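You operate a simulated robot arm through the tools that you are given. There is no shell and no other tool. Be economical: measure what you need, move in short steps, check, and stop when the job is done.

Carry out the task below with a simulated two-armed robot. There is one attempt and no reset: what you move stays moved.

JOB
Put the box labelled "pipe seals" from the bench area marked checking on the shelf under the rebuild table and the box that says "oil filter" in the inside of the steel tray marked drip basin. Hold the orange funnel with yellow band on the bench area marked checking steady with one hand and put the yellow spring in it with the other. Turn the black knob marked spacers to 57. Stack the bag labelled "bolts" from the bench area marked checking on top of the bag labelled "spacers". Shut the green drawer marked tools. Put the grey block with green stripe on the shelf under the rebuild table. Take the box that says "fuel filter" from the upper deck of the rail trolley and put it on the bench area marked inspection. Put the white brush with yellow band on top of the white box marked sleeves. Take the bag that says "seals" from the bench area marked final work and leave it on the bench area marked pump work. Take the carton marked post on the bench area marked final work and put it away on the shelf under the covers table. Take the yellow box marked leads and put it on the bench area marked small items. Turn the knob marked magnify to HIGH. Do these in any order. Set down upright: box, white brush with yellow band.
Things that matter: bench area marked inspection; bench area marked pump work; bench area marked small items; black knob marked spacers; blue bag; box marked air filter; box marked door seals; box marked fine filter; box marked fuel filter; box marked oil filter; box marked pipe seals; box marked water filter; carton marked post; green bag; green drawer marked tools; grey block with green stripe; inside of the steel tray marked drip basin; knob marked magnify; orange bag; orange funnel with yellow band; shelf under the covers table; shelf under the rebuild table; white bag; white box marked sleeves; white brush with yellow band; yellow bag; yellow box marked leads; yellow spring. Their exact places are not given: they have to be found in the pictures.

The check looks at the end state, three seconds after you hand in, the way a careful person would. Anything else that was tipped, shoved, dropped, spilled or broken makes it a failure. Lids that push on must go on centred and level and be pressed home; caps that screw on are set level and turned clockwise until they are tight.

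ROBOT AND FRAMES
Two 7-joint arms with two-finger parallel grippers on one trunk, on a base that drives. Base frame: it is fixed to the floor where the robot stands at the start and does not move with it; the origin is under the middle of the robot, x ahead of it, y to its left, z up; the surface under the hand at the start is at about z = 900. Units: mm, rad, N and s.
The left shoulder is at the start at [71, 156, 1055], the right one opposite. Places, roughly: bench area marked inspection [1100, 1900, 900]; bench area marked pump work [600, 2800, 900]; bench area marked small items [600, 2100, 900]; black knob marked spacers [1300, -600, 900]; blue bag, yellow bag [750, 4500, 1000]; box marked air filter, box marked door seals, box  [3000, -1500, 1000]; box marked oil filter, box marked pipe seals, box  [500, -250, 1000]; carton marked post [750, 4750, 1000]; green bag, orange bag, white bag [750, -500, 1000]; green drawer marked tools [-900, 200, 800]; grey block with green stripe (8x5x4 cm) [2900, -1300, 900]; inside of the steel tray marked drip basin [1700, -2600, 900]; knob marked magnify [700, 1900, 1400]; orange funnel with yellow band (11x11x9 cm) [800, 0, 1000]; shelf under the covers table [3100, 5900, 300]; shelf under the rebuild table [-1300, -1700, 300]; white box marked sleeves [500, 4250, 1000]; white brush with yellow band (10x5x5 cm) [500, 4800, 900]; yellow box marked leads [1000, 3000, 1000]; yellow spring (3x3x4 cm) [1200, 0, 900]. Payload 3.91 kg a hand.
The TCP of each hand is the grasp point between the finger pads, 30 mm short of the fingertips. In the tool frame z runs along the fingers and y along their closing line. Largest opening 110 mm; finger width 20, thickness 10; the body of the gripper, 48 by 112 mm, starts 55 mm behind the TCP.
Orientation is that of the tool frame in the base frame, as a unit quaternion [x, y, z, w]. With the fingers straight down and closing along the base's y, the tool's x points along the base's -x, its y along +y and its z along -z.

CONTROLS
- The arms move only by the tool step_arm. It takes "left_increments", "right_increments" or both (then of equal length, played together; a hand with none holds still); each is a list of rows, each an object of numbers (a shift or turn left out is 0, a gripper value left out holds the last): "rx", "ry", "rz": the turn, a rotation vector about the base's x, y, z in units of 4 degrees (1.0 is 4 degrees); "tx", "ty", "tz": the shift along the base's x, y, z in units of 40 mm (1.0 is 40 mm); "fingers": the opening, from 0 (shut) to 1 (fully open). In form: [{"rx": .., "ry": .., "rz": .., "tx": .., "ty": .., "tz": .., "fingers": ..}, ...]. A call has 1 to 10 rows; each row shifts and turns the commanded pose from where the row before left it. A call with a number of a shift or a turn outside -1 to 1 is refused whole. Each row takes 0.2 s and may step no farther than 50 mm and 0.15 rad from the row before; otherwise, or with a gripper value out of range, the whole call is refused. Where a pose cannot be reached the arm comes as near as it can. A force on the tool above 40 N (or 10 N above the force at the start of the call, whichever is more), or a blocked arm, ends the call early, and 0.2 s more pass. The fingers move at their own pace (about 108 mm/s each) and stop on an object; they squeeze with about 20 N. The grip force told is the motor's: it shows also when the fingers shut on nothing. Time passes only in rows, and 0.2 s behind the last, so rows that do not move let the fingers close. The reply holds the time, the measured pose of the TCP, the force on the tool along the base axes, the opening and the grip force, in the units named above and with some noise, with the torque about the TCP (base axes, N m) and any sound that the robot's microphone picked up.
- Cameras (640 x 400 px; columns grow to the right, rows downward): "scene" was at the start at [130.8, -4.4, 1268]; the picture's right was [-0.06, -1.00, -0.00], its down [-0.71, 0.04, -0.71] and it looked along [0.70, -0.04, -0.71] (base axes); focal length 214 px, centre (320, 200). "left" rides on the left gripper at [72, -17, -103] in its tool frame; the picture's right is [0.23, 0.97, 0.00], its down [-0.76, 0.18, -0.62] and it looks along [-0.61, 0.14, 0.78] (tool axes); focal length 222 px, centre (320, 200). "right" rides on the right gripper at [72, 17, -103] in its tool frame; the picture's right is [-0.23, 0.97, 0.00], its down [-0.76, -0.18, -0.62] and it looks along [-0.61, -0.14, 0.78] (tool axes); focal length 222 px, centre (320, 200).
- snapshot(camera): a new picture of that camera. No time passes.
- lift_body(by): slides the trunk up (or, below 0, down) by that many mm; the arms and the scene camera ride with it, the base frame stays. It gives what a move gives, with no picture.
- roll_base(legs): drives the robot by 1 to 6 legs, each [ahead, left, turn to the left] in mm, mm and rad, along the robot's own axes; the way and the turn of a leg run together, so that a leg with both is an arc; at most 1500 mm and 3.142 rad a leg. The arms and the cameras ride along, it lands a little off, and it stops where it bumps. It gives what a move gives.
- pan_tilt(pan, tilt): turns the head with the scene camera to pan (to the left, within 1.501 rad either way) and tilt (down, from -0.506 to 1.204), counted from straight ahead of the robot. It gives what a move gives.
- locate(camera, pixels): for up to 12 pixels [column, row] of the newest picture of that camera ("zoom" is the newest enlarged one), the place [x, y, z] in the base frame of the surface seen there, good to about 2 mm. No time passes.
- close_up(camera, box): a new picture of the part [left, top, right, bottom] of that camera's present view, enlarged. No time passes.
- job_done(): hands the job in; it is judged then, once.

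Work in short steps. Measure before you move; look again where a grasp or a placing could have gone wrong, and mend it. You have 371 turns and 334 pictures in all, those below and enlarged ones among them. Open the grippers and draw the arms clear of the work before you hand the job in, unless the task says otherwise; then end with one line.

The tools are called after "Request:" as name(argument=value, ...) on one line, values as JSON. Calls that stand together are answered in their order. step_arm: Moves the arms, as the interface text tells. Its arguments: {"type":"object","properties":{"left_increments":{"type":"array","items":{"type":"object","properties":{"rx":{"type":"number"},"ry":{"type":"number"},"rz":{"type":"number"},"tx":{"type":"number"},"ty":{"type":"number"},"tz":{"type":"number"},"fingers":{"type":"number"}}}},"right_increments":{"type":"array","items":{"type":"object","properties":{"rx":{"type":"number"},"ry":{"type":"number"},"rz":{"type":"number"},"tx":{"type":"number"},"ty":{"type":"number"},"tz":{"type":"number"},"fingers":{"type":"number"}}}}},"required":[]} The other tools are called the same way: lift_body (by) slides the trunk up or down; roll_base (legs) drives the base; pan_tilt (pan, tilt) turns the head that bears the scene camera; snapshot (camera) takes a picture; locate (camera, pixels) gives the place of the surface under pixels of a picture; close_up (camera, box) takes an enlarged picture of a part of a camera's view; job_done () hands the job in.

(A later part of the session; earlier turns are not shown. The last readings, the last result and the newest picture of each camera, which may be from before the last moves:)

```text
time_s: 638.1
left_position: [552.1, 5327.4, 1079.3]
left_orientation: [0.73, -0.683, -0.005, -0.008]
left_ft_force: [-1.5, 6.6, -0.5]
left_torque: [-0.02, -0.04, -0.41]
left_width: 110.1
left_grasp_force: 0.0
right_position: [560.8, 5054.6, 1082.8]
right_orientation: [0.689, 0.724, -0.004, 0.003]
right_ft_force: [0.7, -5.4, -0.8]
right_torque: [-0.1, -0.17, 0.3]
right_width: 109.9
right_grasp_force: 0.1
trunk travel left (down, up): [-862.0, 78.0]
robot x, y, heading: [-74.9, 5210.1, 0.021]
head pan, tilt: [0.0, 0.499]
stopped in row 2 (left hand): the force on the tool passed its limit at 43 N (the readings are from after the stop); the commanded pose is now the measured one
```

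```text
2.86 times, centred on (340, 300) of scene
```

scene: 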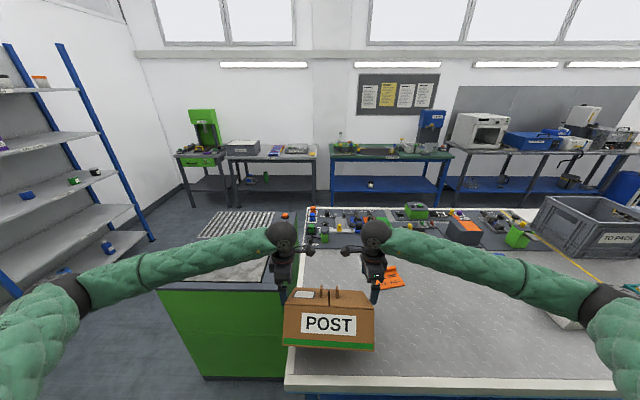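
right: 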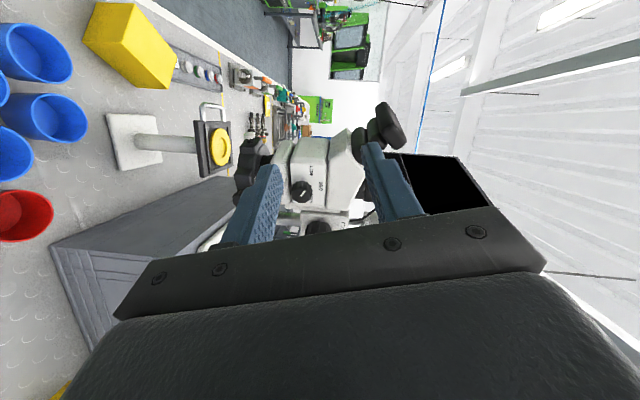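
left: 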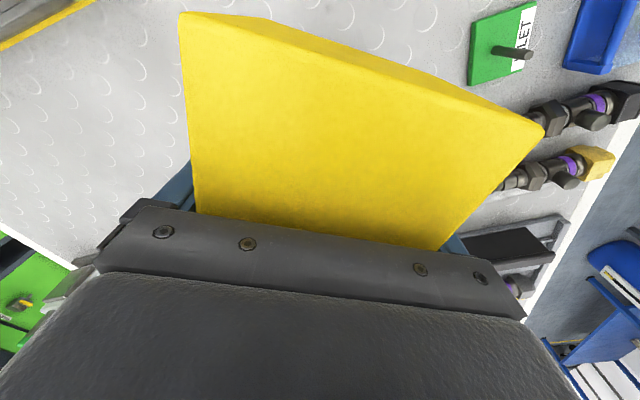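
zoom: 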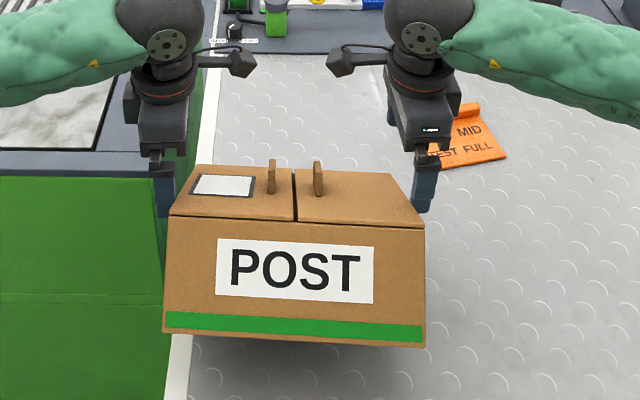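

I shift right in finer steps from this low squeeze.

Request:
step_arm(right_increments=[{"ty": -0.05}, {"ty": -0.1}, {"ty": -0.15}, {"ty": -0.15}, {"ty": -0.15}, {"ty": -0.15}, {"ty": -0.15}, {"ty": -0.15}, {"ty": -0.1}, {"ty": -0.05}], left_increments=[{"ty": -0.05}, {"ty": -0.1}, {"ty": -0.15}, {"ty": -0.15}, {"ty": -0.15}, {"ty": -0.15}, {"ty": -0.15}, {"ty": -0.15}, {"ty": -0.1}, {"ty": -0.05}])

Request:
close_up(camera="scene", box=[260, 230, 420, 370])

```text
time_s: 640.3
left_position: [552.5, 5281.5, 1080.0]
left_orientation: [0.73, -0.684, -0.006, -0.009]
left_ft_force: [-1.3, 18.2, -0.1]
left_torque: [-0.02, 0.04, -1.27]
left_width: 109.8
left_grasp_force: 0.1
right_position: [562.5, 5008.2, 1081.8]
right_orientation: [0.69, 0.724, -0.004, 0.004]
right_ft_force: [1.8, -16.9, -2.5]
right_torque: [-0.47, -0.29, 0.97]
right_width: 109.6
right_grasp_force: 0.1
trunk travel left (down, up): [-862.0, 78.0]
robot x, y, heading: [-77.5, 5215.4, 0.017]
head pan, tilt: [0.0, 0.499]
```

```text
2.86 times, centred on (340, 300) of scene
```

zoom: 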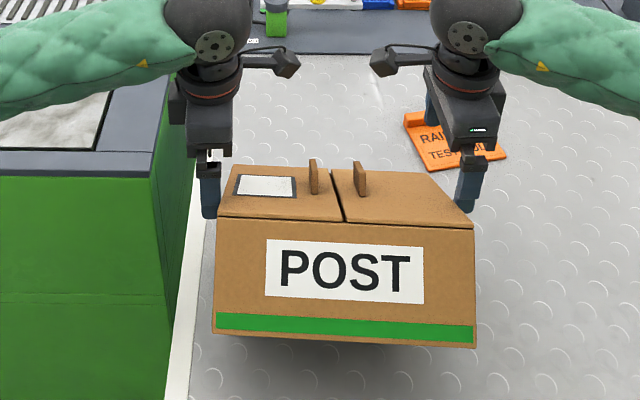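

Held at 17 N over the bench. I move both hands 70 mm forward so that it will lie fully on the bench.

Request:
step_arm(right_increments=[{"tx": 0.1}, {"tx": 0.2}, {"tx": 0.2}, {"tx": 0.2}, {"tx": 0.2}, {"tx": 0.2}, {"tx": 0.2}, {"tx": 0.2}, {"tx": 0.2}, {"tx": 0.1}], left_increments=[{"tx": 0.1}, {"tx": 0.2}, {"tx": 0.2}, {"tx": 0.2}, {"tx": 0.2}, {"tx": 0.2}, {"tx": 0.2}, {"tx": 0.2}, {"tx": 0.2}, {"tx": 0.1}])

Request:
close_up(camera="scene", box=[260, 210, 420, 370])

```text
time_s: 642.5
left_position: [625.9, 5278.8, 1079.2]
left_orientation: [0.729, -0.684, -0.006, -0.008]
left_ft_force: [-3.0, 31.2, 0.8]
left_torque: [-0.07, 0.12, -2.27]
left_width: 110.0
left_grasp_force: 0.0
right_position: [633.1, 5006.0, 1082.2]
right_orientation: [0.69, 0.724, -0.005, 0.003]
right_ft_force: [3.0, -32.7, -4.7]
right_torque: [-0.88, -0.35, 1.77]
right_width: 109.5
right_grasp_force: 0.1
trunk travel left (down, up): [-862.0, 78.0]
robot x, y, heading: [-73.4, 5214.4, 0.017]
head pan, tilt: [0.0, 0.499]
```

```text
2.50 times, centred on (340, 290) of scene
```

zoom: 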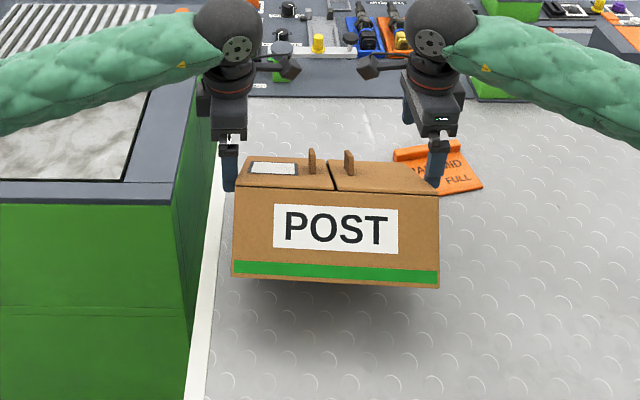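

I lower in small rows so that the back edge meets the bench and the carton levels.

Request:
step_arm(right_increments=[{"ty": -0.01}, {"tz": -0.1}, {"tz": -0.1}, {"tz": -0.1}, {"tz": -0.1}, {"tz": -0.1}, {"tz": -0.1}, {"tz": -0.1}], left_increments=[{"ty": 0.01}, {"tz": -0.1}, {"tz": -0.1}, {"tz": -0.1}, {"tz": -0.1}, {"tz": -0.1}, {"tz": -0.1}, {"tz": -0.1}])

Request:
close_up(camera="scene", box=[260, 210, 420, 370])

```text
time_s: 643.3
left_position: [624.7, 5280.9, 1074.8]
left_orientation: [0.728, -0.685, -0.005, -0.009]
left_ft_force: [-1.6, 8.7, 5.5]
left_torque: [-0.1, 0.35, -0.69]
left_width: 109.6
left_grasp_force: 0.0
right_position: [634.3, 5006.9, 1077.1]
right_orientation: [0.69, 0.723, -0.004, 0.004]
right_ft_force: [-3.7, -11.1, 13.9]
right_torque: [-0.19, 1.09, 0.78]
right_width: 109.7
right_grasp_force: 0.0
trunk travel left (down, up): [-862.0, 78.0]
robot x, y, heading: [-75.6, 5215.3, 0.018]
head pan, tilt: [0.0, 0.499]
stopped in row 3 (left hand): the force on the tool passed its limit at 46 N (the readings are from after the stop); the commanded pose is now the measured one
```

```text
2.50 times, centred on (340, 290) of scene
```

zoom: 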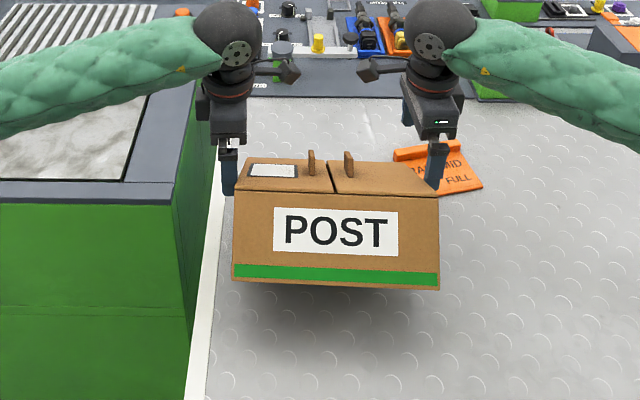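

The back edge touches. I continue lowering gently so that it pivots.

Request:
step_arm(right_increments=[{"tz": -0.06}, {"tz": -0.06}, {"tz": -0.06}, {"tz": -0.06}, {"tz": -0.06}, {"tz": -0.06}, {"tz": -0.06}, {"tz": -0.06}, {"tz": -0.06}, {"tz": -0.06}], left_increments=[{"tz": -0.06}, {"tz": -0.06}, {"tz": -0.06}, {"tz": -0.06}, {"tz": -0.06}, {"tz": -0.06}, {"tz": -0.06}, {"tz": -0.06}, {"tz": -0.06}, {"tz": -0.06}])

Request:
close_up(camera="scene", box=[260, 210, 420, 370])

```text
time_s: 645.5
left_position: [622.4, 5281.1, 1052.9]
left_orientation: [0.729, -0.684, -0.004, -0.009]
left_ft_force: [-4.3, 28.2, 15.5]
left_torque: [-0.65, 1.01, -1.98]
left_width: 110.0
left_grasp_force: 0.1
right_position: [631.4, 5006.4, 1054.2]
right_orientation: [0.69, 0.724, -0.003, 0.004]
right_ft_force: [-7.3, -28.3, 15.7]
right_torque: [0.12, 0.96, 1.79]
right_width: 109.8
right_grasp_force: 0.0
trunk travel left (down, up): [-862.0, 78.0]
robot x, y, heading: [-71.4, 5211.2, 0.018]
head pan, tilt: [0.0, 0.499]
```

```text
2.50 times, centred on (340, 290) of scene
```

zoom: 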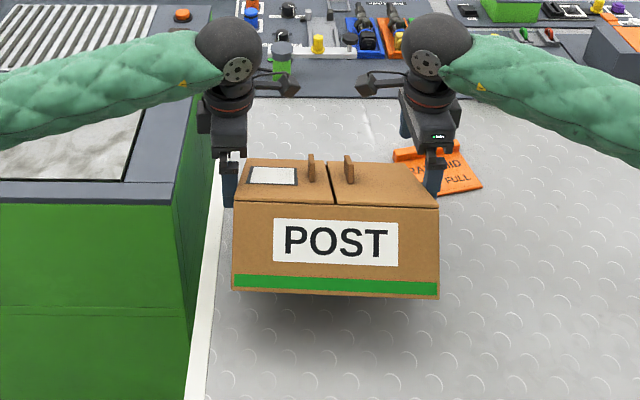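

It levels out. I continue lowering with a slightly eased squeeze.

Request:
step_arm(right_increments=[{"ty": -0.015}, {"tz": -0.07}, {"tz": -0.07}, {"tz": -0.07}, {"tz": -0.07}, {"tz": -0.07}, {"tz": -0.07}, {"tz": -0.07}, {"tz": -0.07}, {"tz": -0.07}], left_increments=[{"ty": 0.015}, {"tz": -0.07}, {"tz": -0.07}, {"tz": -0.07}, {"tz": -0.07}, {"tz": -0.07}, {"tz": -0.07}, {"tz": -0.07}, {"tz": -0.07}, {"tz": -0.07}])

Request:
close_up(camera="scene", box=[260, 210, 420, 370])

```text
time_s: 646.8
left_position: [624.2, 5281.9, 1036.1]
left_orientation: [0.73, -0.684, -0.005, -0.008]
left_ft_force: [-1.4, 10.1, 5.7]
left_torque: [-0.34, 0.34, -0.75]
left_width: 109.6
left_grasp_force: 0.1
right_position: [634.8, 5007.3, 1040.7]
right_orientation: [0.69, 0.723, -0.005, 0.003]
right_ft_force: [-1.8, -6.9, 3.1]
right_torque: [0.08, 0.19, 0.45]
right_width: 109.9
right_grasp_force: 0.2
trunk travel left (down, up): [-862.0, 78.0]
robot x, y, heading: [-74.6, 5213.1, 0.017]
head pan, tilt: [0.0, 0.499]
stopped in row 6 (right hand): the force on the tool passed its limit at 44 N (the readings are from after the stop); the commanded pose is now the measured one
```

```text
2.50 times, centred on (340, 290) of scene
```

zoom: 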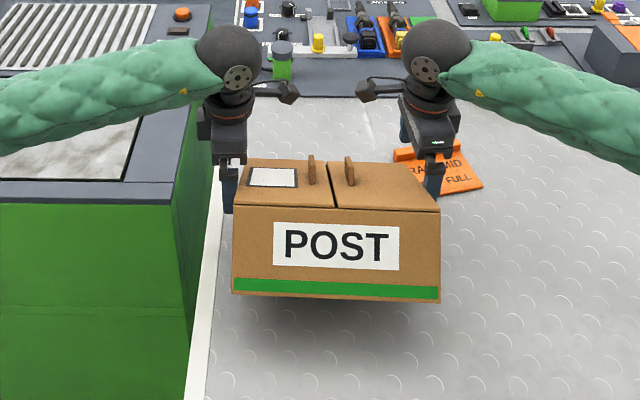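

Request:
locate(camera="zoom", pixels=[[236, 203], [437, 210], [236, 290], [435, 297], [250, 165], [415, 168], [260, 300]])

Request:
step_arm(right_increments=[{"tz": -0.05}, {"tz": -0.05}, {"tz": -0.05}, {"tz": -0.05}, {"tz": -0.05}, {"tz": -0.05}, {"tz": -0.05}, {"tz": -0.05}], left_increments=[{"tz": -0.05}, {"tz": -0.05}, {"tz": -0.05}, {"tz": -0.05}, {"tz": -0.05}, {"tz": -0.05}, {"tz": -0.05}, {"tz": -0.05}])

```text
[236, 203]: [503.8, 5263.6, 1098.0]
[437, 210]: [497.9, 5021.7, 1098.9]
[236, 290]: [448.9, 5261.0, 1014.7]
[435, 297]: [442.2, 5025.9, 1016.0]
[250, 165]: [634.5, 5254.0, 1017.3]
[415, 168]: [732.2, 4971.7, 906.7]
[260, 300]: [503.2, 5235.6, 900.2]
```

```text
time_s: 648.6
left_position: [621.8, 5281.3, 1024.1]
left_orientation: [0.729, -0.684, -0.004, -0.01]
left_ft_force: [-5.1, 25.4, 13.2]
left_torque: [-1.12, 0.79, -1.83]
left_width: 110.0
left_grasp_force: 0.2
right_position: [632.6, 5007.3, 1027.2]
right_orientation: [0.69, 0.723, -0.004, 0.005]
right_ft_force: [-5.0, -25.9, 14.9]
right_torque: [0.45, 0.81, 1.57]
right_width: 110.0
right_grasp_force: 0.0
trunk travel left (down, up): [-862.0, 78.0]
robot x, y, heading: [-78.3, 5210.9, 0.022]
head pan, tilt: [0.0, 0.499]
```

The carton stays pitched ~33° while the fingers slide down it. I now rotate both hands about y (front down) to bring it level.

Request:
step_arm(right_increments=[{"ry": -0.7}, {"ry": -0.7}, {"ry": -0.7}, {"ry": -0.7}, {"ry": -0.7}, {"ry": -0.7}], left_increments=[{"ry": -0.7}, {"ry": -0.7}, {"ry": -0.7}, {"ry": -0.7}, {"ry": -0.7}, {"ry": -0.7}])

Request:
close_up(camera="scene", box=[260, 210, 420, 370])

Request:
locate(camera="zoom", pixels=[[236, 210], [437, 215], [238, 300], [435, 305], [250, 168]])

```text
time_s: 649.7
left_position: [624.2, 5281.5, 1020.7]
left_orientation: [0.726, -0.679, 0.071, -0.08]
left_ft_force: [-2.2, 11.9, 6.3]
left_torque: [-0.47, 0.4, -0.95]
left_width: 109.9
left_grasp_force: 0.1
right_position: [636.9, 5005.7, 1025.9]
right_orientation: [0.688, 0.718, 0.068, 0.08]
right_ft_force: [-2.8, -7.9, 4.1]
right_torque: [0.14, 0.23, 0.5]
right_width: 109.7
right_grasp_force: 0.0
trunk travel left (down, up): [-862.0, 78.0]
robot x, y, heading: [-76.6, 5209.9, 0.015]
head pan, tilt: [0.0, 0.499]
stopped in row 5 (left hand): the force on the tool passed its limit at 42 N (the readings are from after the stop); the commanded pose is now the measured one
```

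```text
2.50 times, centred on (340, 290) of scene
```

zoom: 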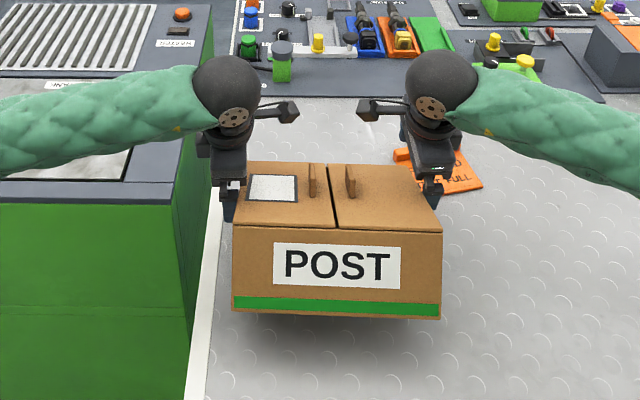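

```text
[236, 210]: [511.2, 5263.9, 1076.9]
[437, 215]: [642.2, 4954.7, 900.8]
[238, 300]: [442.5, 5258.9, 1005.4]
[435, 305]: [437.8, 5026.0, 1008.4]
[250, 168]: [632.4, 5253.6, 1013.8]
```

It rotates with the hands. I continue.

Request:
step_arm(right_increments=[{"ry": -0.6}, {"ry": -0.6}, {"ry": -0.6}, {"ry": -0.6}, {"ry": -0.6}], left_increments=[{"ry": -0.6}, {"ry": -0.6}, {"ry": -0.6}, {"ry": -0.6}, {"ry": -0.6}])

Request:
close_up(camera="scene", box=[260, 210, 420, 370])

Request:
locate(camera="zoom", pixels=[[236, 228], [437, 238], [238, 310], [435, 318], [300, 225], [245, 180]])

```text
time_s: 650.9
left_position: [622.3, 5281.8, 1022.8]
left_orientation: [0.714, -0.667, 0.148, -0.152]
left_ft_force: [-6.2, 20.2, 11.1]
left_torque: [-0.69, 0.78, -1.94]
left_width: 110.0
left_grasp_force: 0.1
right_position: [634.2, 5006.6, 1027.3]
right_orientation: [0.677, 0.706, 0.14, 0.156]
right_ft_force: [-2.9, -16.7, 5.5]
right_torque: [-0.01, 0.44, 1.12]
right_width: 110.0
right_grasp_force: 0.0
trunk travel left (down, up): [-862.0, 78.0]
robot x, y, heading: [-77.0, 5211.7, 0.015]
head pan, tilt: [0.0, 0.499]
```

```text
2.50 times, centred on (340, 290) of scene
```

zoom: 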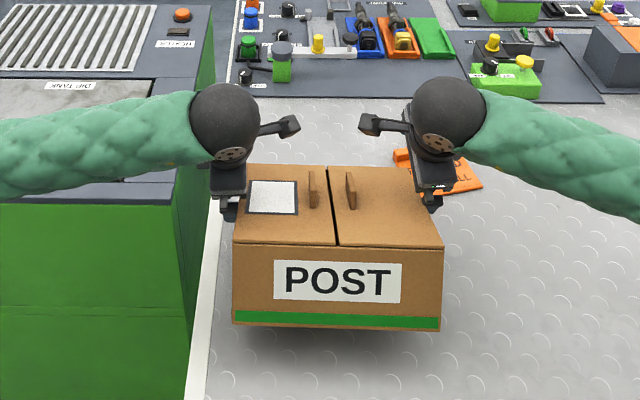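

```text
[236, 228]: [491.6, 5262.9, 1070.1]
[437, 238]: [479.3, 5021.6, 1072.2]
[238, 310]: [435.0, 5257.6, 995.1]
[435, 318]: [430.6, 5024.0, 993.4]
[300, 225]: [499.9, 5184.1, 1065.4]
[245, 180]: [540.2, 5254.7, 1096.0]
```

About 10° remain. I rotate a bit further.

Request:
step_arm(right_increments=[{"ry": -0.6}, {"ry": -0.6}, {"ry": -0.6}, {"ry": -0.6}], left_increments=[{"ry": -0.6}, {"ry": -0.6}, {"ry": -0.6}, {"ry": -0.6}])

Request:
close_up(camera="scene", box=[260, 210, 420, 370])

Request:
locate(camera="zoom", pixels=[[240, 253], [436, 256], [240, 332], [434, 336], [250, 200], [425, 180]])

```text
time_s: 651.9
left_position: [621.1, 5280.0, 1023.9]
left_orientation: [0.699, -0.652, 0.207, -0.207]
left_ft_force: [-12.6, 30.2, 20.9]
left_torque: [-0.76, 1.63, -2.98]
left_width: 110.5
left_grasp_force: 0.1
right_position: [634.4, 5005.5, 1027.0]
right_orientation: [0.661, 0.691, 0.197, 0.216]
right_ft_force: [-6.4, -28.1, 10.4]
right_torque: [0.05, 0.77, 2.1]
right_width: 110.0
right_grasp_force: 0.0
trunk travel left (down, up): [-862.0, 78.0]
robot x, y, heading: [-75.4, 5211.1, 0.018]
head pan, tilt: [0.0, 0.499]
```

```text
2.50 times, centred on (340, 290) of scene
```

zoom: 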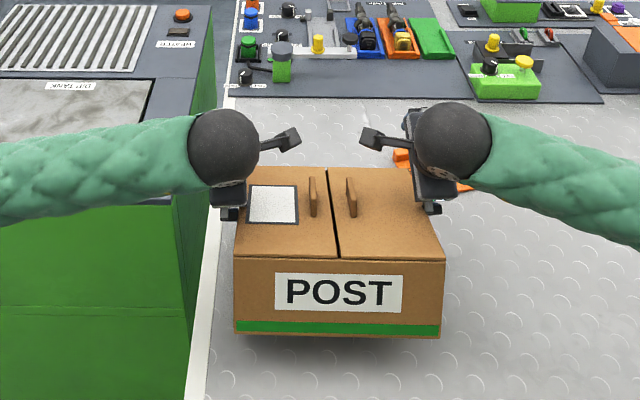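

```text
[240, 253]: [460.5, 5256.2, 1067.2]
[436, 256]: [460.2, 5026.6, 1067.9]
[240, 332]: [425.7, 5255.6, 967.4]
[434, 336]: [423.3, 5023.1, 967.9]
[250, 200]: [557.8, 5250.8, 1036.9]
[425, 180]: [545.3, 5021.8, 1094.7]
```

Pitch is 20° now. I ease the squeeze slightly in steps while lifting 2 mm, letting gravity bring the front down gently.

Request:
step_arm(right_increments=[{"tz": 0.05, "ry": -0.5}, {"ty": -0.01, "ry": -0.5}, {"ty": -0.01, "ry": -0.5}, {"ry": -0.5}], left_increments=[{"tz": 0.05, "ry": -0.5}, {"ty": 0.01, "ry": -0.5}, {"ty": 0.01, "ry": -0.5}, {"ry": -0.5}])

Request:
close_up(camera="scene", box=[260, 210, 420, 370])

Request:
locate(camera="zoom", pixels=[[242, 262], [438, 268], [242, 340], [436, 345], [250, 200], [242, 270]])

```text
time_s: 652.9
left_position: [626.6, 5281.8, 1021.9]
left_orientation: [0.684, -0.637, 0.254, -0.251]
left_ft_force: [0.2, 0.2, -0.3]
left_torque: [0.0, 0.02, -0.02]
left_width: 110.0
left_grasp_force: 0.0
right_position: [636.6, 5007.0, 1027.1]
right_orientation: [0.646, 0.675, 0.242, 0.26]
right_ft_force: [2.2, -5.6, -2.5]
right_torque: [-0.18, -0.3, 0.53]
right_width: 109.9
right_grasp_force: 0.1
trunk travel left (down, up): [-862.0, 78.0]
robot x, y, heading: [-75.7, 5215.1, 0.016]
head pan, tilt: [0.0, 0.499]
```

```text
2.50 times, centred on (340, 290) of scene
```

zoom: 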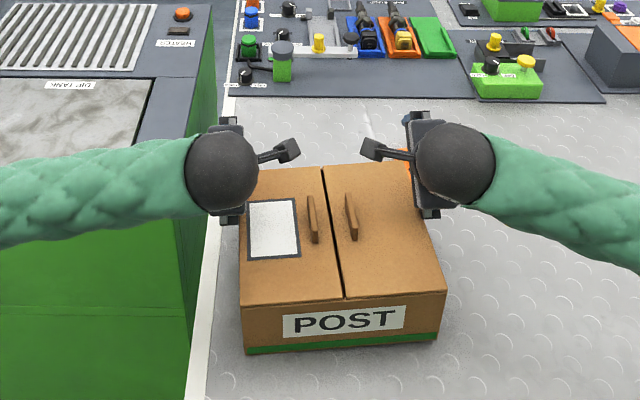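

```text
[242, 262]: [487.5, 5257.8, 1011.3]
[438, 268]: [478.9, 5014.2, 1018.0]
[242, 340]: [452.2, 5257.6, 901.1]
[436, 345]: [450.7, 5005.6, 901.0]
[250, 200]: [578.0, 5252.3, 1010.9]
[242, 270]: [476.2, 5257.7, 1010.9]
```

The carton now lies flat and upright on the bench. Its two pull tabs stand ~52 mm apart on the lid; gripping both tabs together with one hand locks the flaps and lifts it from the middle. I withdraw both hands first.

Request:
step_arm(right_increments=[{"ty": -0.4}, {"ty": -0.5}, {"tz": 0.9, "tx": -0.3, "ry": 0.5}, {"tz": 0.9, "tx": -0.2, "ry": 1}, {"tz": 0.9, "ry": 1}, {"tz": 0.9, "ry": 1}, {"ry": 1}, {"ry": 1}, {"ry": 1}, {"ry": 1}], left_increments=[{"ty": 0.4}, {"ty": 0.5}, {"tz": 0.9, "tx": -0.3, "ry": 0.5}, {"tz": 0.9, "tx": -0.2, "ry": 1}, {"tz": 0.9, "ry": 1}, {"tz": 0.9, "ry": 1}, {"ry": 1}, {"ry": 1}, {"ry": 1}, {"ry": 1}])

Request:
snapshot(camera="scene")

Request:
close_up(camera="scene", box=[290, 250, 400, 370])

```text
time_s: 655.1
left_position: [603.7, 5317.4, 1166.2]
left_orientation: [0.726, -0.68, 0.068, -0.078]
left_ft_force: [-0.5, 0.1, -0.3]
left_torque: [-0.02, 0.01, -0.01]
left_width: 110.1
left_grasp_force: 0.0
right_position: [616.3, 4969.5, 1170.9]
right_orientation: [0.688, 0.719, 0.066, 0.077]
right_ft_force: [0.3, -0.6, -1.0]
right_torque: [0.0, -0.02, 0.0]
right_width: 110.0
right_grasp_force: 0.1
trunk travel left (down, up): [-862.0, 78.0]
robot x, y, heading: [-73.2, 5210.6, 0.018]
head pan, tilt: [0.0, 0.499]
```

```text
115 pictures are left
```

scene: 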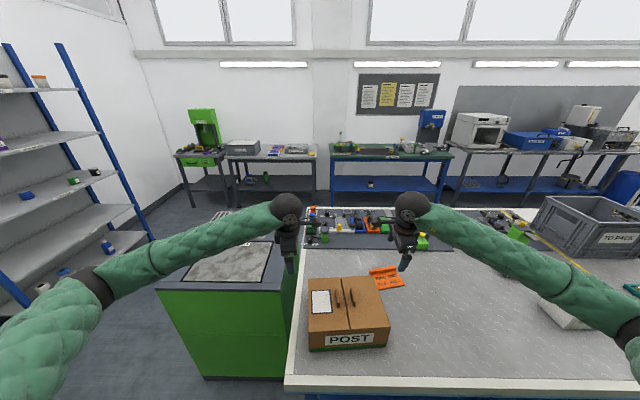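

```text
3.33 times, centred on (345, 310) of scene
```

zoom: 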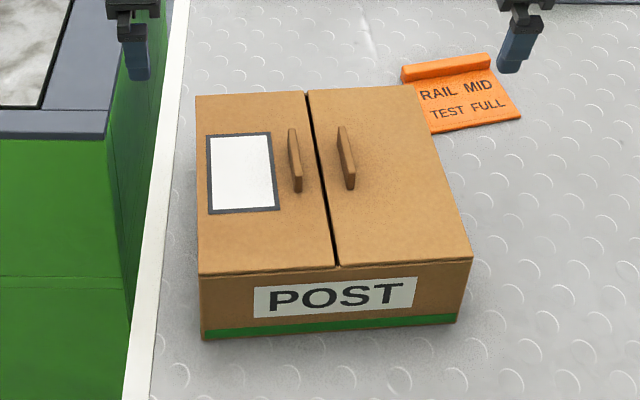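

Flaps are closed and the tag is untouched. I measure the tabs.

Request:
locate(camera="zoom", pixels=[[291, 131], [298, 181], [342, 128], [350, 178], [199, 272], [470, 258], [420, 88], [198, 98], [203, 335], [455, 318]])

```text
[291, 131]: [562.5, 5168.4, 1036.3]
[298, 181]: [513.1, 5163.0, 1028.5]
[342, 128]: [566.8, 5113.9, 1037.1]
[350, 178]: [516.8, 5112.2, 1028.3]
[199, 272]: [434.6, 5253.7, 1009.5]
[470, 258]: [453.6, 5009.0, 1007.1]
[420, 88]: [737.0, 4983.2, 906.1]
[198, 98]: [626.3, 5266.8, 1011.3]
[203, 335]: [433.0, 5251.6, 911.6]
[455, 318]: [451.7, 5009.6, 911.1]
```

Tab midpoint = carton centre ≈(540,5139.5), yaw +4.4°, tab tops 1036. I straighten both hands, tuck the left, and turn the right hand to close along y above the tabs.

Request:
step_arm(right_increments=[{"ry": 1, "tz": 0.5}, {"ry": 1, "tz": 0.5}, {"ry": 0.9}, {"rz": 1, "ty": 0.2, "tx": -0.1}, {"rz": 1, "ty": 0.2, "tx": -0.1}, {"rz": 1, "ty": 0.2, "tx": -0.1}, {"rz": 1, "ty": 0.2, "tx": -0.1}, {"rz": 1, "ty": 0.2, "tx": -0.1}, {"rz": 1, "ty": 0.2, "tx": -0.1}, {"rz": 1, "ty": 0.2, "tx": -0.1}], left_increments=[{"ry": 1, "tz": 0.5}, {"ry": 1, "tz": 0.5}, {"ry": 0.9, "tz": 0.5}, {"ty": 0.6, "tx": -0.5, "rz": -1}, {"ty": 0.6, "tx": -0.5, "rz": -1}, {"ty": 0.6, "tx": -0.5, "rz": -1}, {"ty": 0.6, "tx": -0.5, "rz": -1}, {"ty": 0.6, "tx": -0.5, "rz": -1}, {"ty": 0.6, "tx": -0.5, "rz": -1}, {"ty": 0.4, "tx": -0.5, "rz": -1}])

Request:
step_arm(right_increments=[{"rz": 1, "ty": 0.25, "tx": -0.1}, {"rz": 1, "ty": 0.25, "tx": -0.1}, {"rz": 1, "ty": 0.25, "tx": -0.1}, {"rz": 1, "ty": 0.25, "tx": -0.1}, {"rz": 1, "ty": 0.25, "tx": -0.1}, {"rz": 1, "ty": 0.25, "tx": -0.1}, {"rz": 1, "ty": 0.25, "tx": -0.1}, {"rz": 1, "ty": 0.25, "tx": -0.1}, {"rz": 1, "ty": 0.25, "tx": -0.1}, {"rz": 1, "ty": 0.25, "tx": -0.1}], left_increments=[{"rz": -1}, {"rz": -1}, {"rz": -1}, {"rz": -1}, {"rz": -1}, {"rz": -1}, {"rz": -1}, {"rz": -1}, {"rz": -1}, {"rz": -1}])

Request:
step_arm(right_increments=[{"rz": 1}, {"rz": 1}, {"rz": 1}, {"rz": 1}, {"rz": 1}, {"rz": 0.8}], left_increments=[{"rz": -1}, {"rz": -1}, {"rz": -1}, {"rz": -1}, {"rz": -1}, {"rz": -1}])

Request:
snapshot(camera="right")

```text
time_s: 657.3
left_position: [463.6, 5480.4, 1228.7]
left_orientation: [-0.542, 0.841, 0.001, 0.01]
left_ft_force: [-0.2, 0.5, -0.4]
left_torque: [-0.01, -0.01, 0.02]
left_width: 109.9
left_grasp_force: 0.0
right_position: [585.7, 5025.0, 1212.1]
right_orientation: [0.495, 0.869, -0.004, 0.006]
right_ft_force: [0.0, 1.3, 0.9]
right_torque: [-0.02, -0.01, 0.03]
right_width: 110.0
right_grasp_force: 0.0
trunk travel left (down, up): [-862.0, 78.0]
robot x, y, heading: [-73.4, 5214.3, 0.016]
head pan, tilt: [0.0, 0.499]
```

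```text
time_s: 659.5
left_position: [464.0, 5477.6, 1228.1]
left_orientation: [-0.222, 0.975, -0.001, 0.01]
left_ft_force: [0.1, -0.1, -0.3]
left_torque: [0.02, -0.01, -0.02]
left_width: 110.0
left_grasp_force: 0.1
right_position: [548.0, 5127.7, 1211.6]
right_orientation: [0.167, 0.986, -0.001, 0.007]
right_ft_force: [-0.2, 0.3, 0.9]
right_torque: [-0.01, 0.0, 0.03]
right_width: 110.0
right_grasp_force: 0.0
trunk travel left (down, up): [-862.0, 78.0]
robot x, y, heading: [-73.0, 5214.5, 0.017]
head pan, tilt: [0.0, 0.499]
```

```text
time_s: 660.9
left_position: [465.2, 5478.5, 1227.1]
left_orientation: [-0.014, 1.0, -0.003, 0.01]
left_ft_force: [-0.1, 0.8, -0.2]
left_torque: [0.0, 0.03, -0.02]
left_width: 110.0
left_grasp_force: 0.1
right_position: [547.8, 5126.1, 1212.4]
right_orientation: [-0.036, 0.999, 0.002, 0.006]
right_ft_force: [-0.3, 0.8, 0.1]
right_torque: [-0.01, -0.02, -0.01]
right_width: 110.0
right_grasp_force: 0.1
trunk travel left (down, up): [-862.0, 78.0]
robot x, y, heading: [-75.9, 5215.1, 0.007]
head pan, tilt: [0.0, 0.499]
```

```text
113 pictures are left
```

right: 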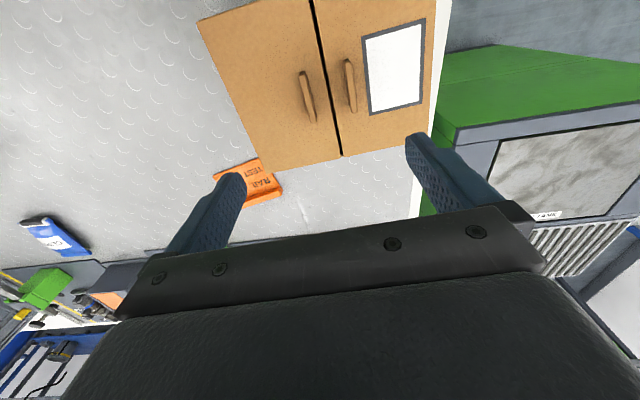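

Request:
locate(camera="right", pixels=[[304, 75], [313, 118], [347, 62], [353, 108], [310, 100], [350, 85]])

Request:
step_arm(right_increments=[{"tx": -0.19, "ty": 0.33, "tz": -0.9}, {"tz": -0.9}, {"tz": -0.8}, {}])

Request:
close_up(camera="right", box=[200, 40, 460, 230])

```text
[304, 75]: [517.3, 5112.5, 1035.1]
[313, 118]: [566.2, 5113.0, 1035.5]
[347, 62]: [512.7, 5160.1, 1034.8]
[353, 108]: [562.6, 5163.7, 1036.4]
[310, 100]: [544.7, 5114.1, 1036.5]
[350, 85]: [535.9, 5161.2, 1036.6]
```

```text
time_s: 661.9
left_position: [465.4, 5478.1, 1228.5]
left_orientation: [-0.015, 1.0, -0.003, 0.01]
left_ft_force: [0.1, -0.1, 0.2]
left_torque: [0.02, 0.04, -0.02]
left_width: 110.3
left_grasp_force: 0.0
right_position: [540.2, 5138.4, 1109.2]
right_orientation: [-0.034, 0.999, 0.001, 0.006]
right_ft_force: [-0.1, -0.7, -0.1]
right_torque: [0.02, 0.02, 0.05]
right_width: 110.1
right_grasp_force: 0.1
trunk travel left (down, up): [-862.0, 78.0]
robot x, y, heading: [-74.6, 5211.7, 0.014]
head pan, tilt: [0.0, 0.499]
```

```text
2.11 times, centred on (330, 135) of right
```

zoom: 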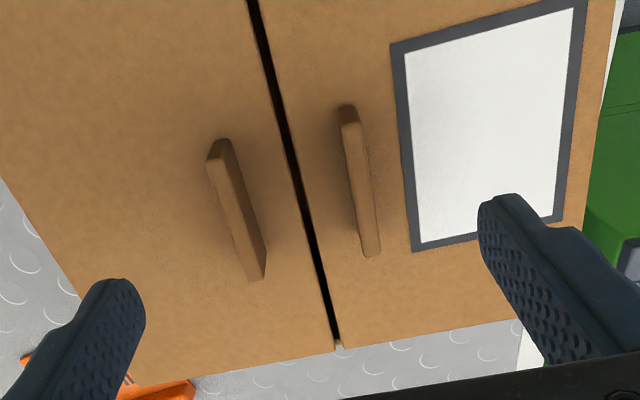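

Centred. I lower to TCP 1046 and close on both tabs.

Request:
step_arm(right_increments=[{"tz": -0.8}, {"tz": -0.5}, {"tz": -0.28}, {}, {"fingers": 0.7}, {"fingers": 0.55}, {"fingers": 0.3}, {"fingers": 0}, {}])

Request:
close_up(camera="scene", box=[270, 220, 420, 360])

```text
time_s: 663.9
left_position: [465.1, 5479.1, 1225.7]
left_orientation: [-0.015, 1.0, -0.003, 0.01]
left_ft_force: [-0.4, 0.4, -0.1]
left_torque: [0.0, -0.03, -0.04]
left_width: 110.3
left_grasp_force: 0.0
right_position: [542.0, 5138.6, 1043.5]
right_orientation: [-0.034, 0.999, 0.001, 0.006]
right_ft_force: [0.4, 0.2, 0.9]
right_torque: [-0.03, 0.02, 0.1]
right_width: 59.2
right_grasp_force: 20.1
trunk travel left (down, up): [-862.0, 78.0]
robot x, y, heading: [-74.9, 5214.2, 0.02]
head pan, tilt: [0.0, 0.499]
```

```text
2.86 times, centred on (345, 290) of scene
```

zoom: 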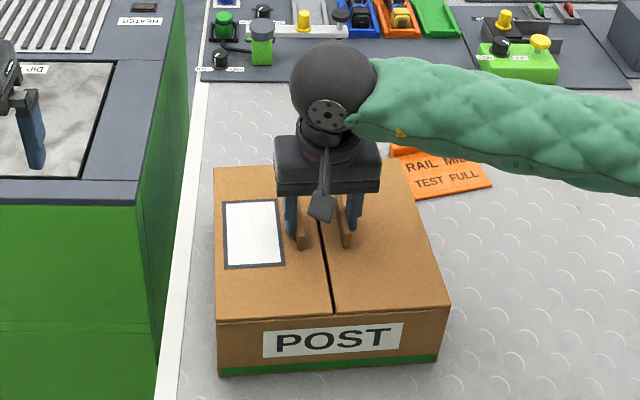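

Both tabs gripped (59 mm, 20 N). I lift slowly 40 mm and check.

Request:
step_arm(right_increments=[{"tz": 0.1}, {"tz": 0.2}, {"tz": 0.3}, {"tz": 0.4}, {}])

Request:
close_up(camera="scene", box=[270, 220, 420, 360])

```text
time_s: 665.1
left_position: [465.1, 5477.4, 1227.2]
left_orientation: [-0.016, 1.0, -0.003, 0.008]
left_ft_force: [-0.4, 0.3, 0.1]
left_torque: [0.02, 0.02, -0.02]
left_width: 110.1
left_grasp_force: 0.1
right_position: [541.4, 5138.0, 1084.0]
right_orientation: [-0.033, 0.999, 0.002, 0.006]
right_ft_force: [-0.1, -0.3, -3.5]
right_torque: [0.0, 0.05, -0.03]
right_width: 59.3
right_grasp_force: 20.1
trunk travel left (down, up): [-862.0, 78.0]
robot x, y, heading: [-77.8, 5213.2, 0.013]
head pan, tilt: [0.0, 0.499]
```

```text
2.86 times, centred on (345, 290) of scene
```

zoom: 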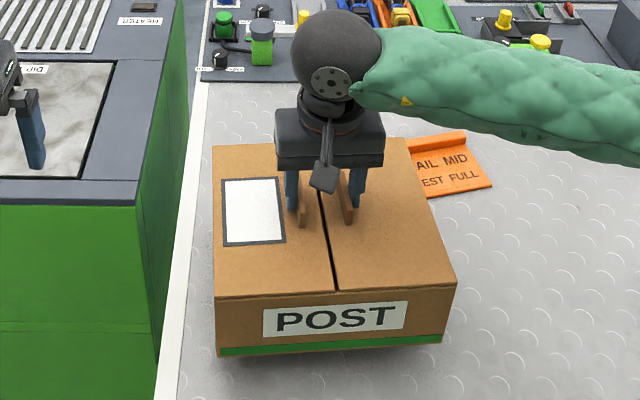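

The carton lifts level with closed flaps (3.5 N). I raise it and drive: strafe left to y≈6330, turn to face +y, strafe right through the passage.

Request:
step_arm(right_increments=[{"tz": 0.6}, {"tz": 0.8}, {"tz": 0.8}, {"tz": 0.8}, {"tz": 0.8}, {"tz": 0.3}, {}])

Request:
roll_base(legs=[[0, 600, 0], [0, 510, 0]])

Request:
snapshot(camera="scene")

```text
time_s: 666.7
left_position: [465.6, 5476.8, 1225.9]
left_orientation: [-0.014, 1.0, -0.003, 0.009]
left_ft_force: [0.3, 0.5, 0.3]
left_torque: [0.0, 0.0, 0.02]
left_width: 110.1
left_grasp_force: 0.0
right_position: [539.8, 5136.4, 1247.5]
right_orientation: [-0.034, 0.999, 0.001, 0.006]
right_ft_force: [0.5, 0.4, -3.4]
right_torque: [0.0, -0.02, 0.0]
right_width: 59.2
right_grasp_force: 20.0
trunk travel left (down, up): [-862.0, 78.0]
robot x, y, heading: [-76.3, 5215.2, 0.019]
head pan, tilt: [0.0, 0.499]
```

```text
time_s: 672.7
left_position: [437.3, 6588.1, 1227.0]
left_orientation: [-0.02, 1.0, -0.003, 0.01]
left_ft_force: [0.2, 0.1, -0.1]
left_torque: [0.01, 0.03, -0.01]
left_width: 109.8
left_grasp_force: 0.1
right_position: [517.7, 6247.1, 1247.2]
right_orientation: [-0.04, 0.999, 0.002, 0.006]
right_ft_force: [0.1, -0.3, -3.6]
right_torque: [0.01, -0.02, 0.02]
right_width: 59.3
right_grasp_force: 20.2
trunk travel left (down, up): [-862.0, 78.0]
robot x, y, heading: [-99.9, 6319.1, 0.029]
head pan, tilt: [0.0, 0.499]
```

```text
109 pictures are left
```

scene: 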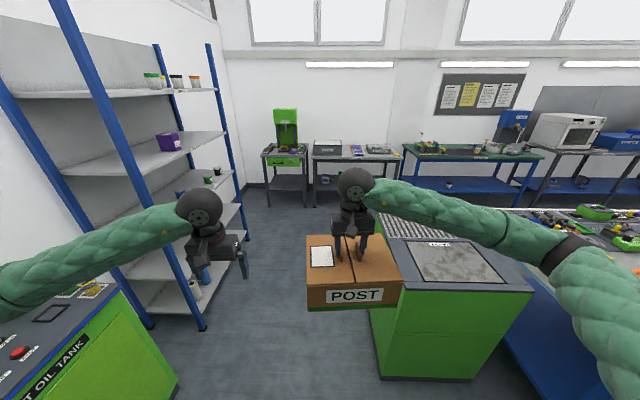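

All well; the covers table is the dark one at (355,165). I turn to face +y and strafe right to the far aisle.

Request:
roll_base(legs=[[0, 0, 1.542], [0, -1100, 0], [0, -1100, 0]])

Request:
pan_tilt(pan=-1.2, tilt=0.4)

Request:
snapshot(camera="scene")

```text
time_s: 687.4
left_position: [1904.5, 6799.9, 1227.4]
left_orientation: [-0.69, 0.724, 0.005, 0.01]
left_ft_force: [-0.8, -0.2, -0.5]
left_torque: [-0.01, 0.0, 0.03]
left_width: 109.5
left_grasp_force: 0.1
right_position: [2249.7, 6849.1, 1247.1]
right_orientation: [-0.705, 0.71, 0.005, 0.004]
right_ft_force: [-0.1, -0.1, -3.1]
right_torque: [-0.02, -0.03, -0.02]
right_width: 59.4
right_grasp_force: 20.4
trunk travel left (down, up): [-862.0, 78.0]
robot x, y, heading: [2127.9, 6242.0, 1.507]
head pan, tilt: [0.0, 0.499]
```

```text
time_s: 688.8
left_position: [1905.2, 6800.2, 1226.9]
left_orientation: [-0.69, 0.724, 0.004, 0.009]
left_ft_force: [0.2, -0.7, -0.2]
left_torque: [-0.02, 0.02, -0.04]
left_width: 110.0
left_grasp_force: 0.0
right_position: [2251.1, 6848.9, 1248.0]
right_orientation: [-0.704, 0.71, 0.004, 0.005]
right_ft_force: [0.0, 0.5, -4.2]
right_torque: [-0.03, -0.02, 0.02]
right_width: 59.4
right_grasp_force: 20.0
trunk travel left (down, up): [-862.0, 78.0]
robot x, y, heading: [2124.9, 6240.6, 1.505]
head pan, tilt: [-1.201, 0.4]
```

```text
108 pictures are left
```

scene: 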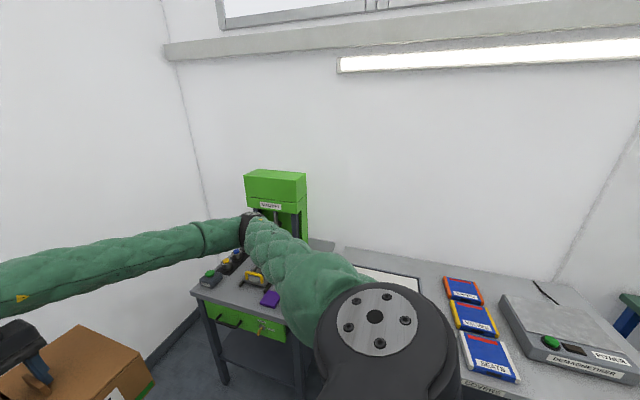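

I strafe back 150 mm for room and turn to face the covers table (+x), moving down to y≈5900.

Request:
roll_base(legs=[[0, 150, 0], [-250, 0, 0], [0, 0, -1.505]])

Request:
pan_tilt(pan=0, tilt=0.6)

Request:
snapshot(camera="scene")

```text
time_s: 695.3
left_position: [2499.9, 6262.1, 1226.9]
left_orientation: [-0.014, 1.0, -0.004, 0.009]
left_ft_force: [0.4, 0.8, 0.7]
left_torque: [-0.01, -0.01, -0.01]
left_width: 110.4
left_grasp_force: 0.1
right_position: [2574.9, 5920.5, 1247.4]
right_orientation: [-0.034, 0.999, 0.001, 0.006]
right_ft_force: [-0.1, -0.2, -3.6]
right_torque: [0.04, -0.02, -0.05]
right_width: 59.3
right_grasp_force: 20.0
trunk travel left (down, up): [-862.0, 78.0]
robot x, y, heading: [1958.1, 5992.4, 0.017]
head pan, tilt: [-1.201, 0.4]
```

```text
time_s: 696.7
left_position: [2499.2, 6261.6, 1226.6]
left_orientation: [-0.013, 1.0, -0.004, 0.01]
left_ft_force: [0.3, 1.0, -0.3]
left_torque: [-0.02, 0.0, 0.01]
left_width: 110.1
left_grasp_force: 0.0
right_position: [2573.4, 5921.8, 1246.1]
right_orientation: [-0.034, 0.999, 0.0, 0.006]
right_ft_force: [0.6, 0.5, -4.8]
right_torque: [0.01, 0.03, 0.02]
right_width: 59.3
right_grasp_force: 19.7
trunk travel left (down, up): [-862.0, 78.0]
robot x, y, heading: [1957.3, 5996.9, 0.015]
head pan, tilt: [0.0, 0.6]
```

```text
107 pictures are left
```

scene: 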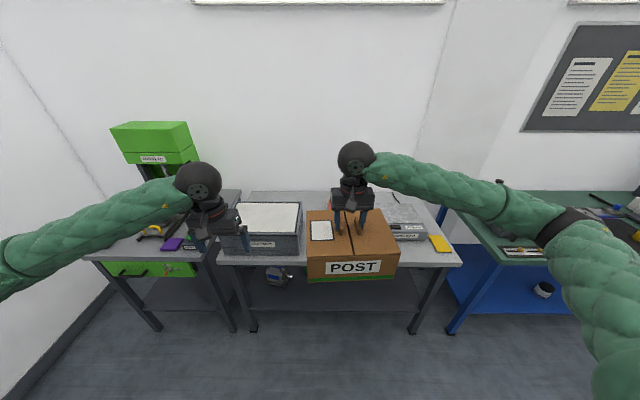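

I measure the table's edge, legs, shelf and underside.

Request:
locate(camera="scene", pixels=[[260, 262], [440, 262], [340, 308], [270, 305], [425, 300], [252, 330], [412, 330], [290, 268], [420, 240], [300, 290], [460, 325]])

Request:
close_up(camera="scene", box=[200, 220, 480, 340])

```text
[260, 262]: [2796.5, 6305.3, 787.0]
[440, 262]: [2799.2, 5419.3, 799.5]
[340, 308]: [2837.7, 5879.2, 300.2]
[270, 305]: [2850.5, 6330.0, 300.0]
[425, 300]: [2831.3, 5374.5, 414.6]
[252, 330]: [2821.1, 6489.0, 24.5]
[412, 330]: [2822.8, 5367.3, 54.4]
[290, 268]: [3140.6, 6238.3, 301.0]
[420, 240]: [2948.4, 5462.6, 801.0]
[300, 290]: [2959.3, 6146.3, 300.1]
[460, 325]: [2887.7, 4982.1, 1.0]
```

```text
2.29 times, centred on (340, 280) of scene
```

zoom: 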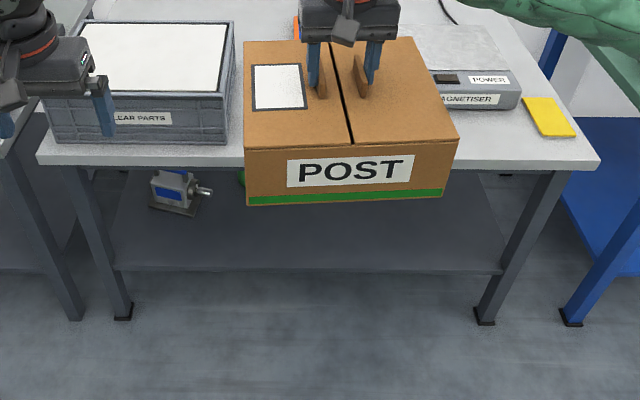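

Table top z≈800, shelf z=300 (front x≈2835), legs at y 5367 and 6489. I raise the carton 80 mm relative to the body, then lower the trunk 800 mm in front of the table.

Request:
step_arm(right_increments=[{"tz": 0.7}, {"tz": 0.7}, {"tz": 0.6}, {}], left_increments=[{"tz": 0.9}, {"tz": 0.9}, {"tz": 0.9}, {}])

Request:
lift_body(by=-400)

Request:
lift_body(by=-400)

Request:
pan_tilt(pan=0, tilt=0.35)

Request:
snapshot(camera="scene")

```text
time_s: 697.7
left_position: [2499.2, 6262.2, 1335.8]
left_orientation: [-0.014, 1.0, -0.003, 0.009]
left_ft_force: [0.1, 0.0, 0.3]
left_torque: [-0.01, 0.0, 0.02]
left_width: 110.0
left_grasp_force: 0.1
right_position: [2573.9, 5916.3, 1328.5]
right_orientation: [-0.033, 0.999, 0.0, 0.006]
right_ft_force: [0.4, 0.5, -4.2]
right_torque: [-0.01, 0.03, 0.03]
right_width: 59.3
right_grasp_force: 19.9
trunk travel left (down, up): [-862.0, 78.0]
robot x, y, heading: [1958.9, 5996.1, 0.018]
head pan, tilt: [0.0, 0.6]
```

```text
time_s: 701.5
left_position: [2498.6, 6262.2, 934.5]
left_orientation: [-0.014, 1.0, -0.003, 0.01]
left_ft_force: [0.0, 0.1, 0.2]
left_torque: [-0.01, -0.02, 0.01]
left_width: 110.2
left_grasp_force: 0.0
right_position: [2573.7, 5916.3, 927.6]
right_orientation: [-0.033, 0.999, 0.001, 0.006]
right_ft_force: [0.9, -0.6, -3.3]
right_torque: [-0.01, 0.02, 0.02]
right_width: 59.4
right_grasp_force: 19.8
trunk travel left (down, up): [-462.0, 478.0]
robot x, y, heading: [1959.5, 5997.7, 0.015]
head pan, tilt: [0.0, 0.6]
```

```text
time_s: 705.3
left_position: [2498.7, 6261.9, 535.2]
left_orientation: [-0.014, 1.0, -0.003, 0.01]
left_ft_force: [-0.3, 1.0, -0.1]
left_torque: [-0.05, -0.01, 0.0]
left_width: 110.0
left_grasp_force: 0.1
right_position: [2572.7, 5915.1, 527.8]
right_orientation: [-0.033, 0.999, 0.002, 0.007]
right_ft_force: [0.1, -0.6, -3.5]
right_torque: [0.01, 0.02, -0.01]
right_width: 59.4
right_grasp_force: 19.6
trunk travel left (down, up): [-62.0, 878.0]
robot x, y, heading: [1958.6, 5999.7, 0.017]
head pan, tilt: [0.0, 0.6]
```

```text
time_s: 706.1
left_position: [2498.5, 6261.5, 534.8]
left_orientation: [-0.014, 1.0, -0.003, 0.01]
left_ft_force: [-0.2, -0.1, 0.2]
left_torque: [-0.01, -0.01, 0.01]
left_width: 110.3
left_grasp_force: 0.0
right_position: [2574.0, 5915.7, 527.1]
right_orientation: [-0.033, 0.999, 0.001, 0.007]
right_ft_force: [-0.7, 0.3, -3.0]
right_torque: [0.03, -0.01, 0.01]
right_width: 59.8
right_grasp_force: 20.1
trunk travel left (down, up): [-62.0, 878.0]
robot x, y, heading: [1962.0, 5998.4, 0.016]
head pan, tilt: [0.0, 0.351]
```

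```text
105 pictures are left
```

scene: 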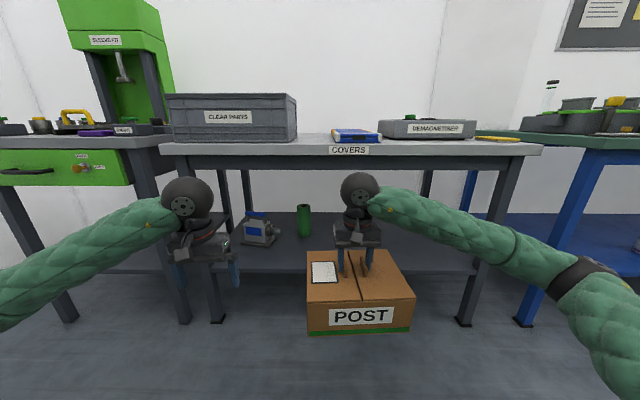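

COVERS confirmed. I locate the apron's lower edge, the bottle and pump on the shelf.

Request:
locate(camera="scene", pixels=[[400, 168], [400, 160], [303, 235], [258, 242], [310, 272], [470, 268], [470, 300], [360, 178], [440, 225], [500, 180]])

```text
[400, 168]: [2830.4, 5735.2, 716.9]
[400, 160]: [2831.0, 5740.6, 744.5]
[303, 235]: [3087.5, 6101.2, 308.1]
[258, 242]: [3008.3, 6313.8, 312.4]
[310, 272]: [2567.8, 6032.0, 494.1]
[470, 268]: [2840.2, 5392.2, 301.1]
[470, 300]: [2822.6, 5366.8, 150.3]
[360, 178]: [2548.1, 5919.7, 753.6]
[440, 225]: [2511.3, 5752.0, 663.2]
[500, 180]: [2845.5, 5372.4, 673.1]
```

Opening height is 300–715, so the carton must enter ~12 mm above the shelf. I lower the trunk 55 mm, shift right 100 mm and forward 150 mm, then check heights.

Request:
lift_body(by=-55)

Request:
roll_base(legs=[[0, -100, -0.016], [140, 0, 0]])

Request:
step_arm(right_increments=[{"tz": -0.25}, {"tz": -0.12}, {}])

Request:
snapshot(camera="scene")

```text
time_s: 707.0
left_position: [2499.0, 6261.3, 480.6]
left_orientation: [-0.015, 1.0, -0.003, 0.009]
left_ft_force: [-0.2, -0.4, 0.1]
left_torque: [0.03, -0.03, 0.0]
left_width: 110.2
left_grasp_force: 0.0
right_position: [2573.3, 5916.2, 473.1]
right_orientation: [-0.033, 0.999, 0.001, 0.006]
right_ft_force: [-0.3, 0.3, -3.9]
right_torque: [0.02, 0.05, 0.04]
right_width: 59.5
right_grasp_force: 20.2
trunk travel left (down, up): [-7.0, 933.0]
robot x, y, heading: [1959.3, 5994.7, 0.013]
head pan, tilt: [0.0, 0.351]
```

```text
time_s: 709.1
left_position: [2643.3, 6152.0, 479.2]
left_orientation: [-0.007, 1.0, -0.004, 0.01]
left_ft_force: [-0.4, 0.0, -0.5]
left_torque: [-0.01, -0.02, 0.0]
left_width: 109.7
left_grasp_force: 0.0
right_position: [2712.2, 5804.7, 472.2]
right_orientation: [-0.025, 1.0, 0.001, 0.005]
right_ft_force: [0.2, 0.4, -4.2]
right_torque: [-0.02, 0.02, 0.01]
right_width: 59.3
right_grasp_force: 19.9
trunk travel left (down, up): [-7.0, 933.0]
robot x, y, heading: [2098.0, 5893.5, 0.001]
head pan, tilt: [0.0, 0.351]
```

```text
time_s: 709.9
left_position: [2642.4, 6153.4, 480.5]
left_orientation: [-0.006, 1.0, -0.003, 0.009]
left_ft_force: [-0.5, -0.1, 0.0]
left_torque: [0.0, 0.0, 0.02]
left_width: 110.0
left_grasp_force: 0.1
right_position: [2710.7, 5804.8, 458.1]
right_orientation: [-0.025, 1.0, 0.001, 0.007]
right_ft_force: [0.2, -0.3, -3.8]
right_torque: [0.0, 0.0, -0.03]
right_width: 59.4
right_grasp_force: 19.7
trunk travel left (down, up): [-7.0, 933.0]
robot x, y, heading: [2099.8, 5892.4, 0.001]
head pan, tilt: [0.0, 0.351]
```

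```text
104 pictures are left
```

scene: 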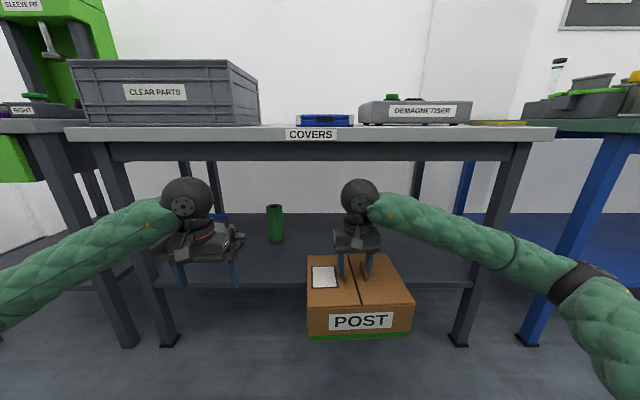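

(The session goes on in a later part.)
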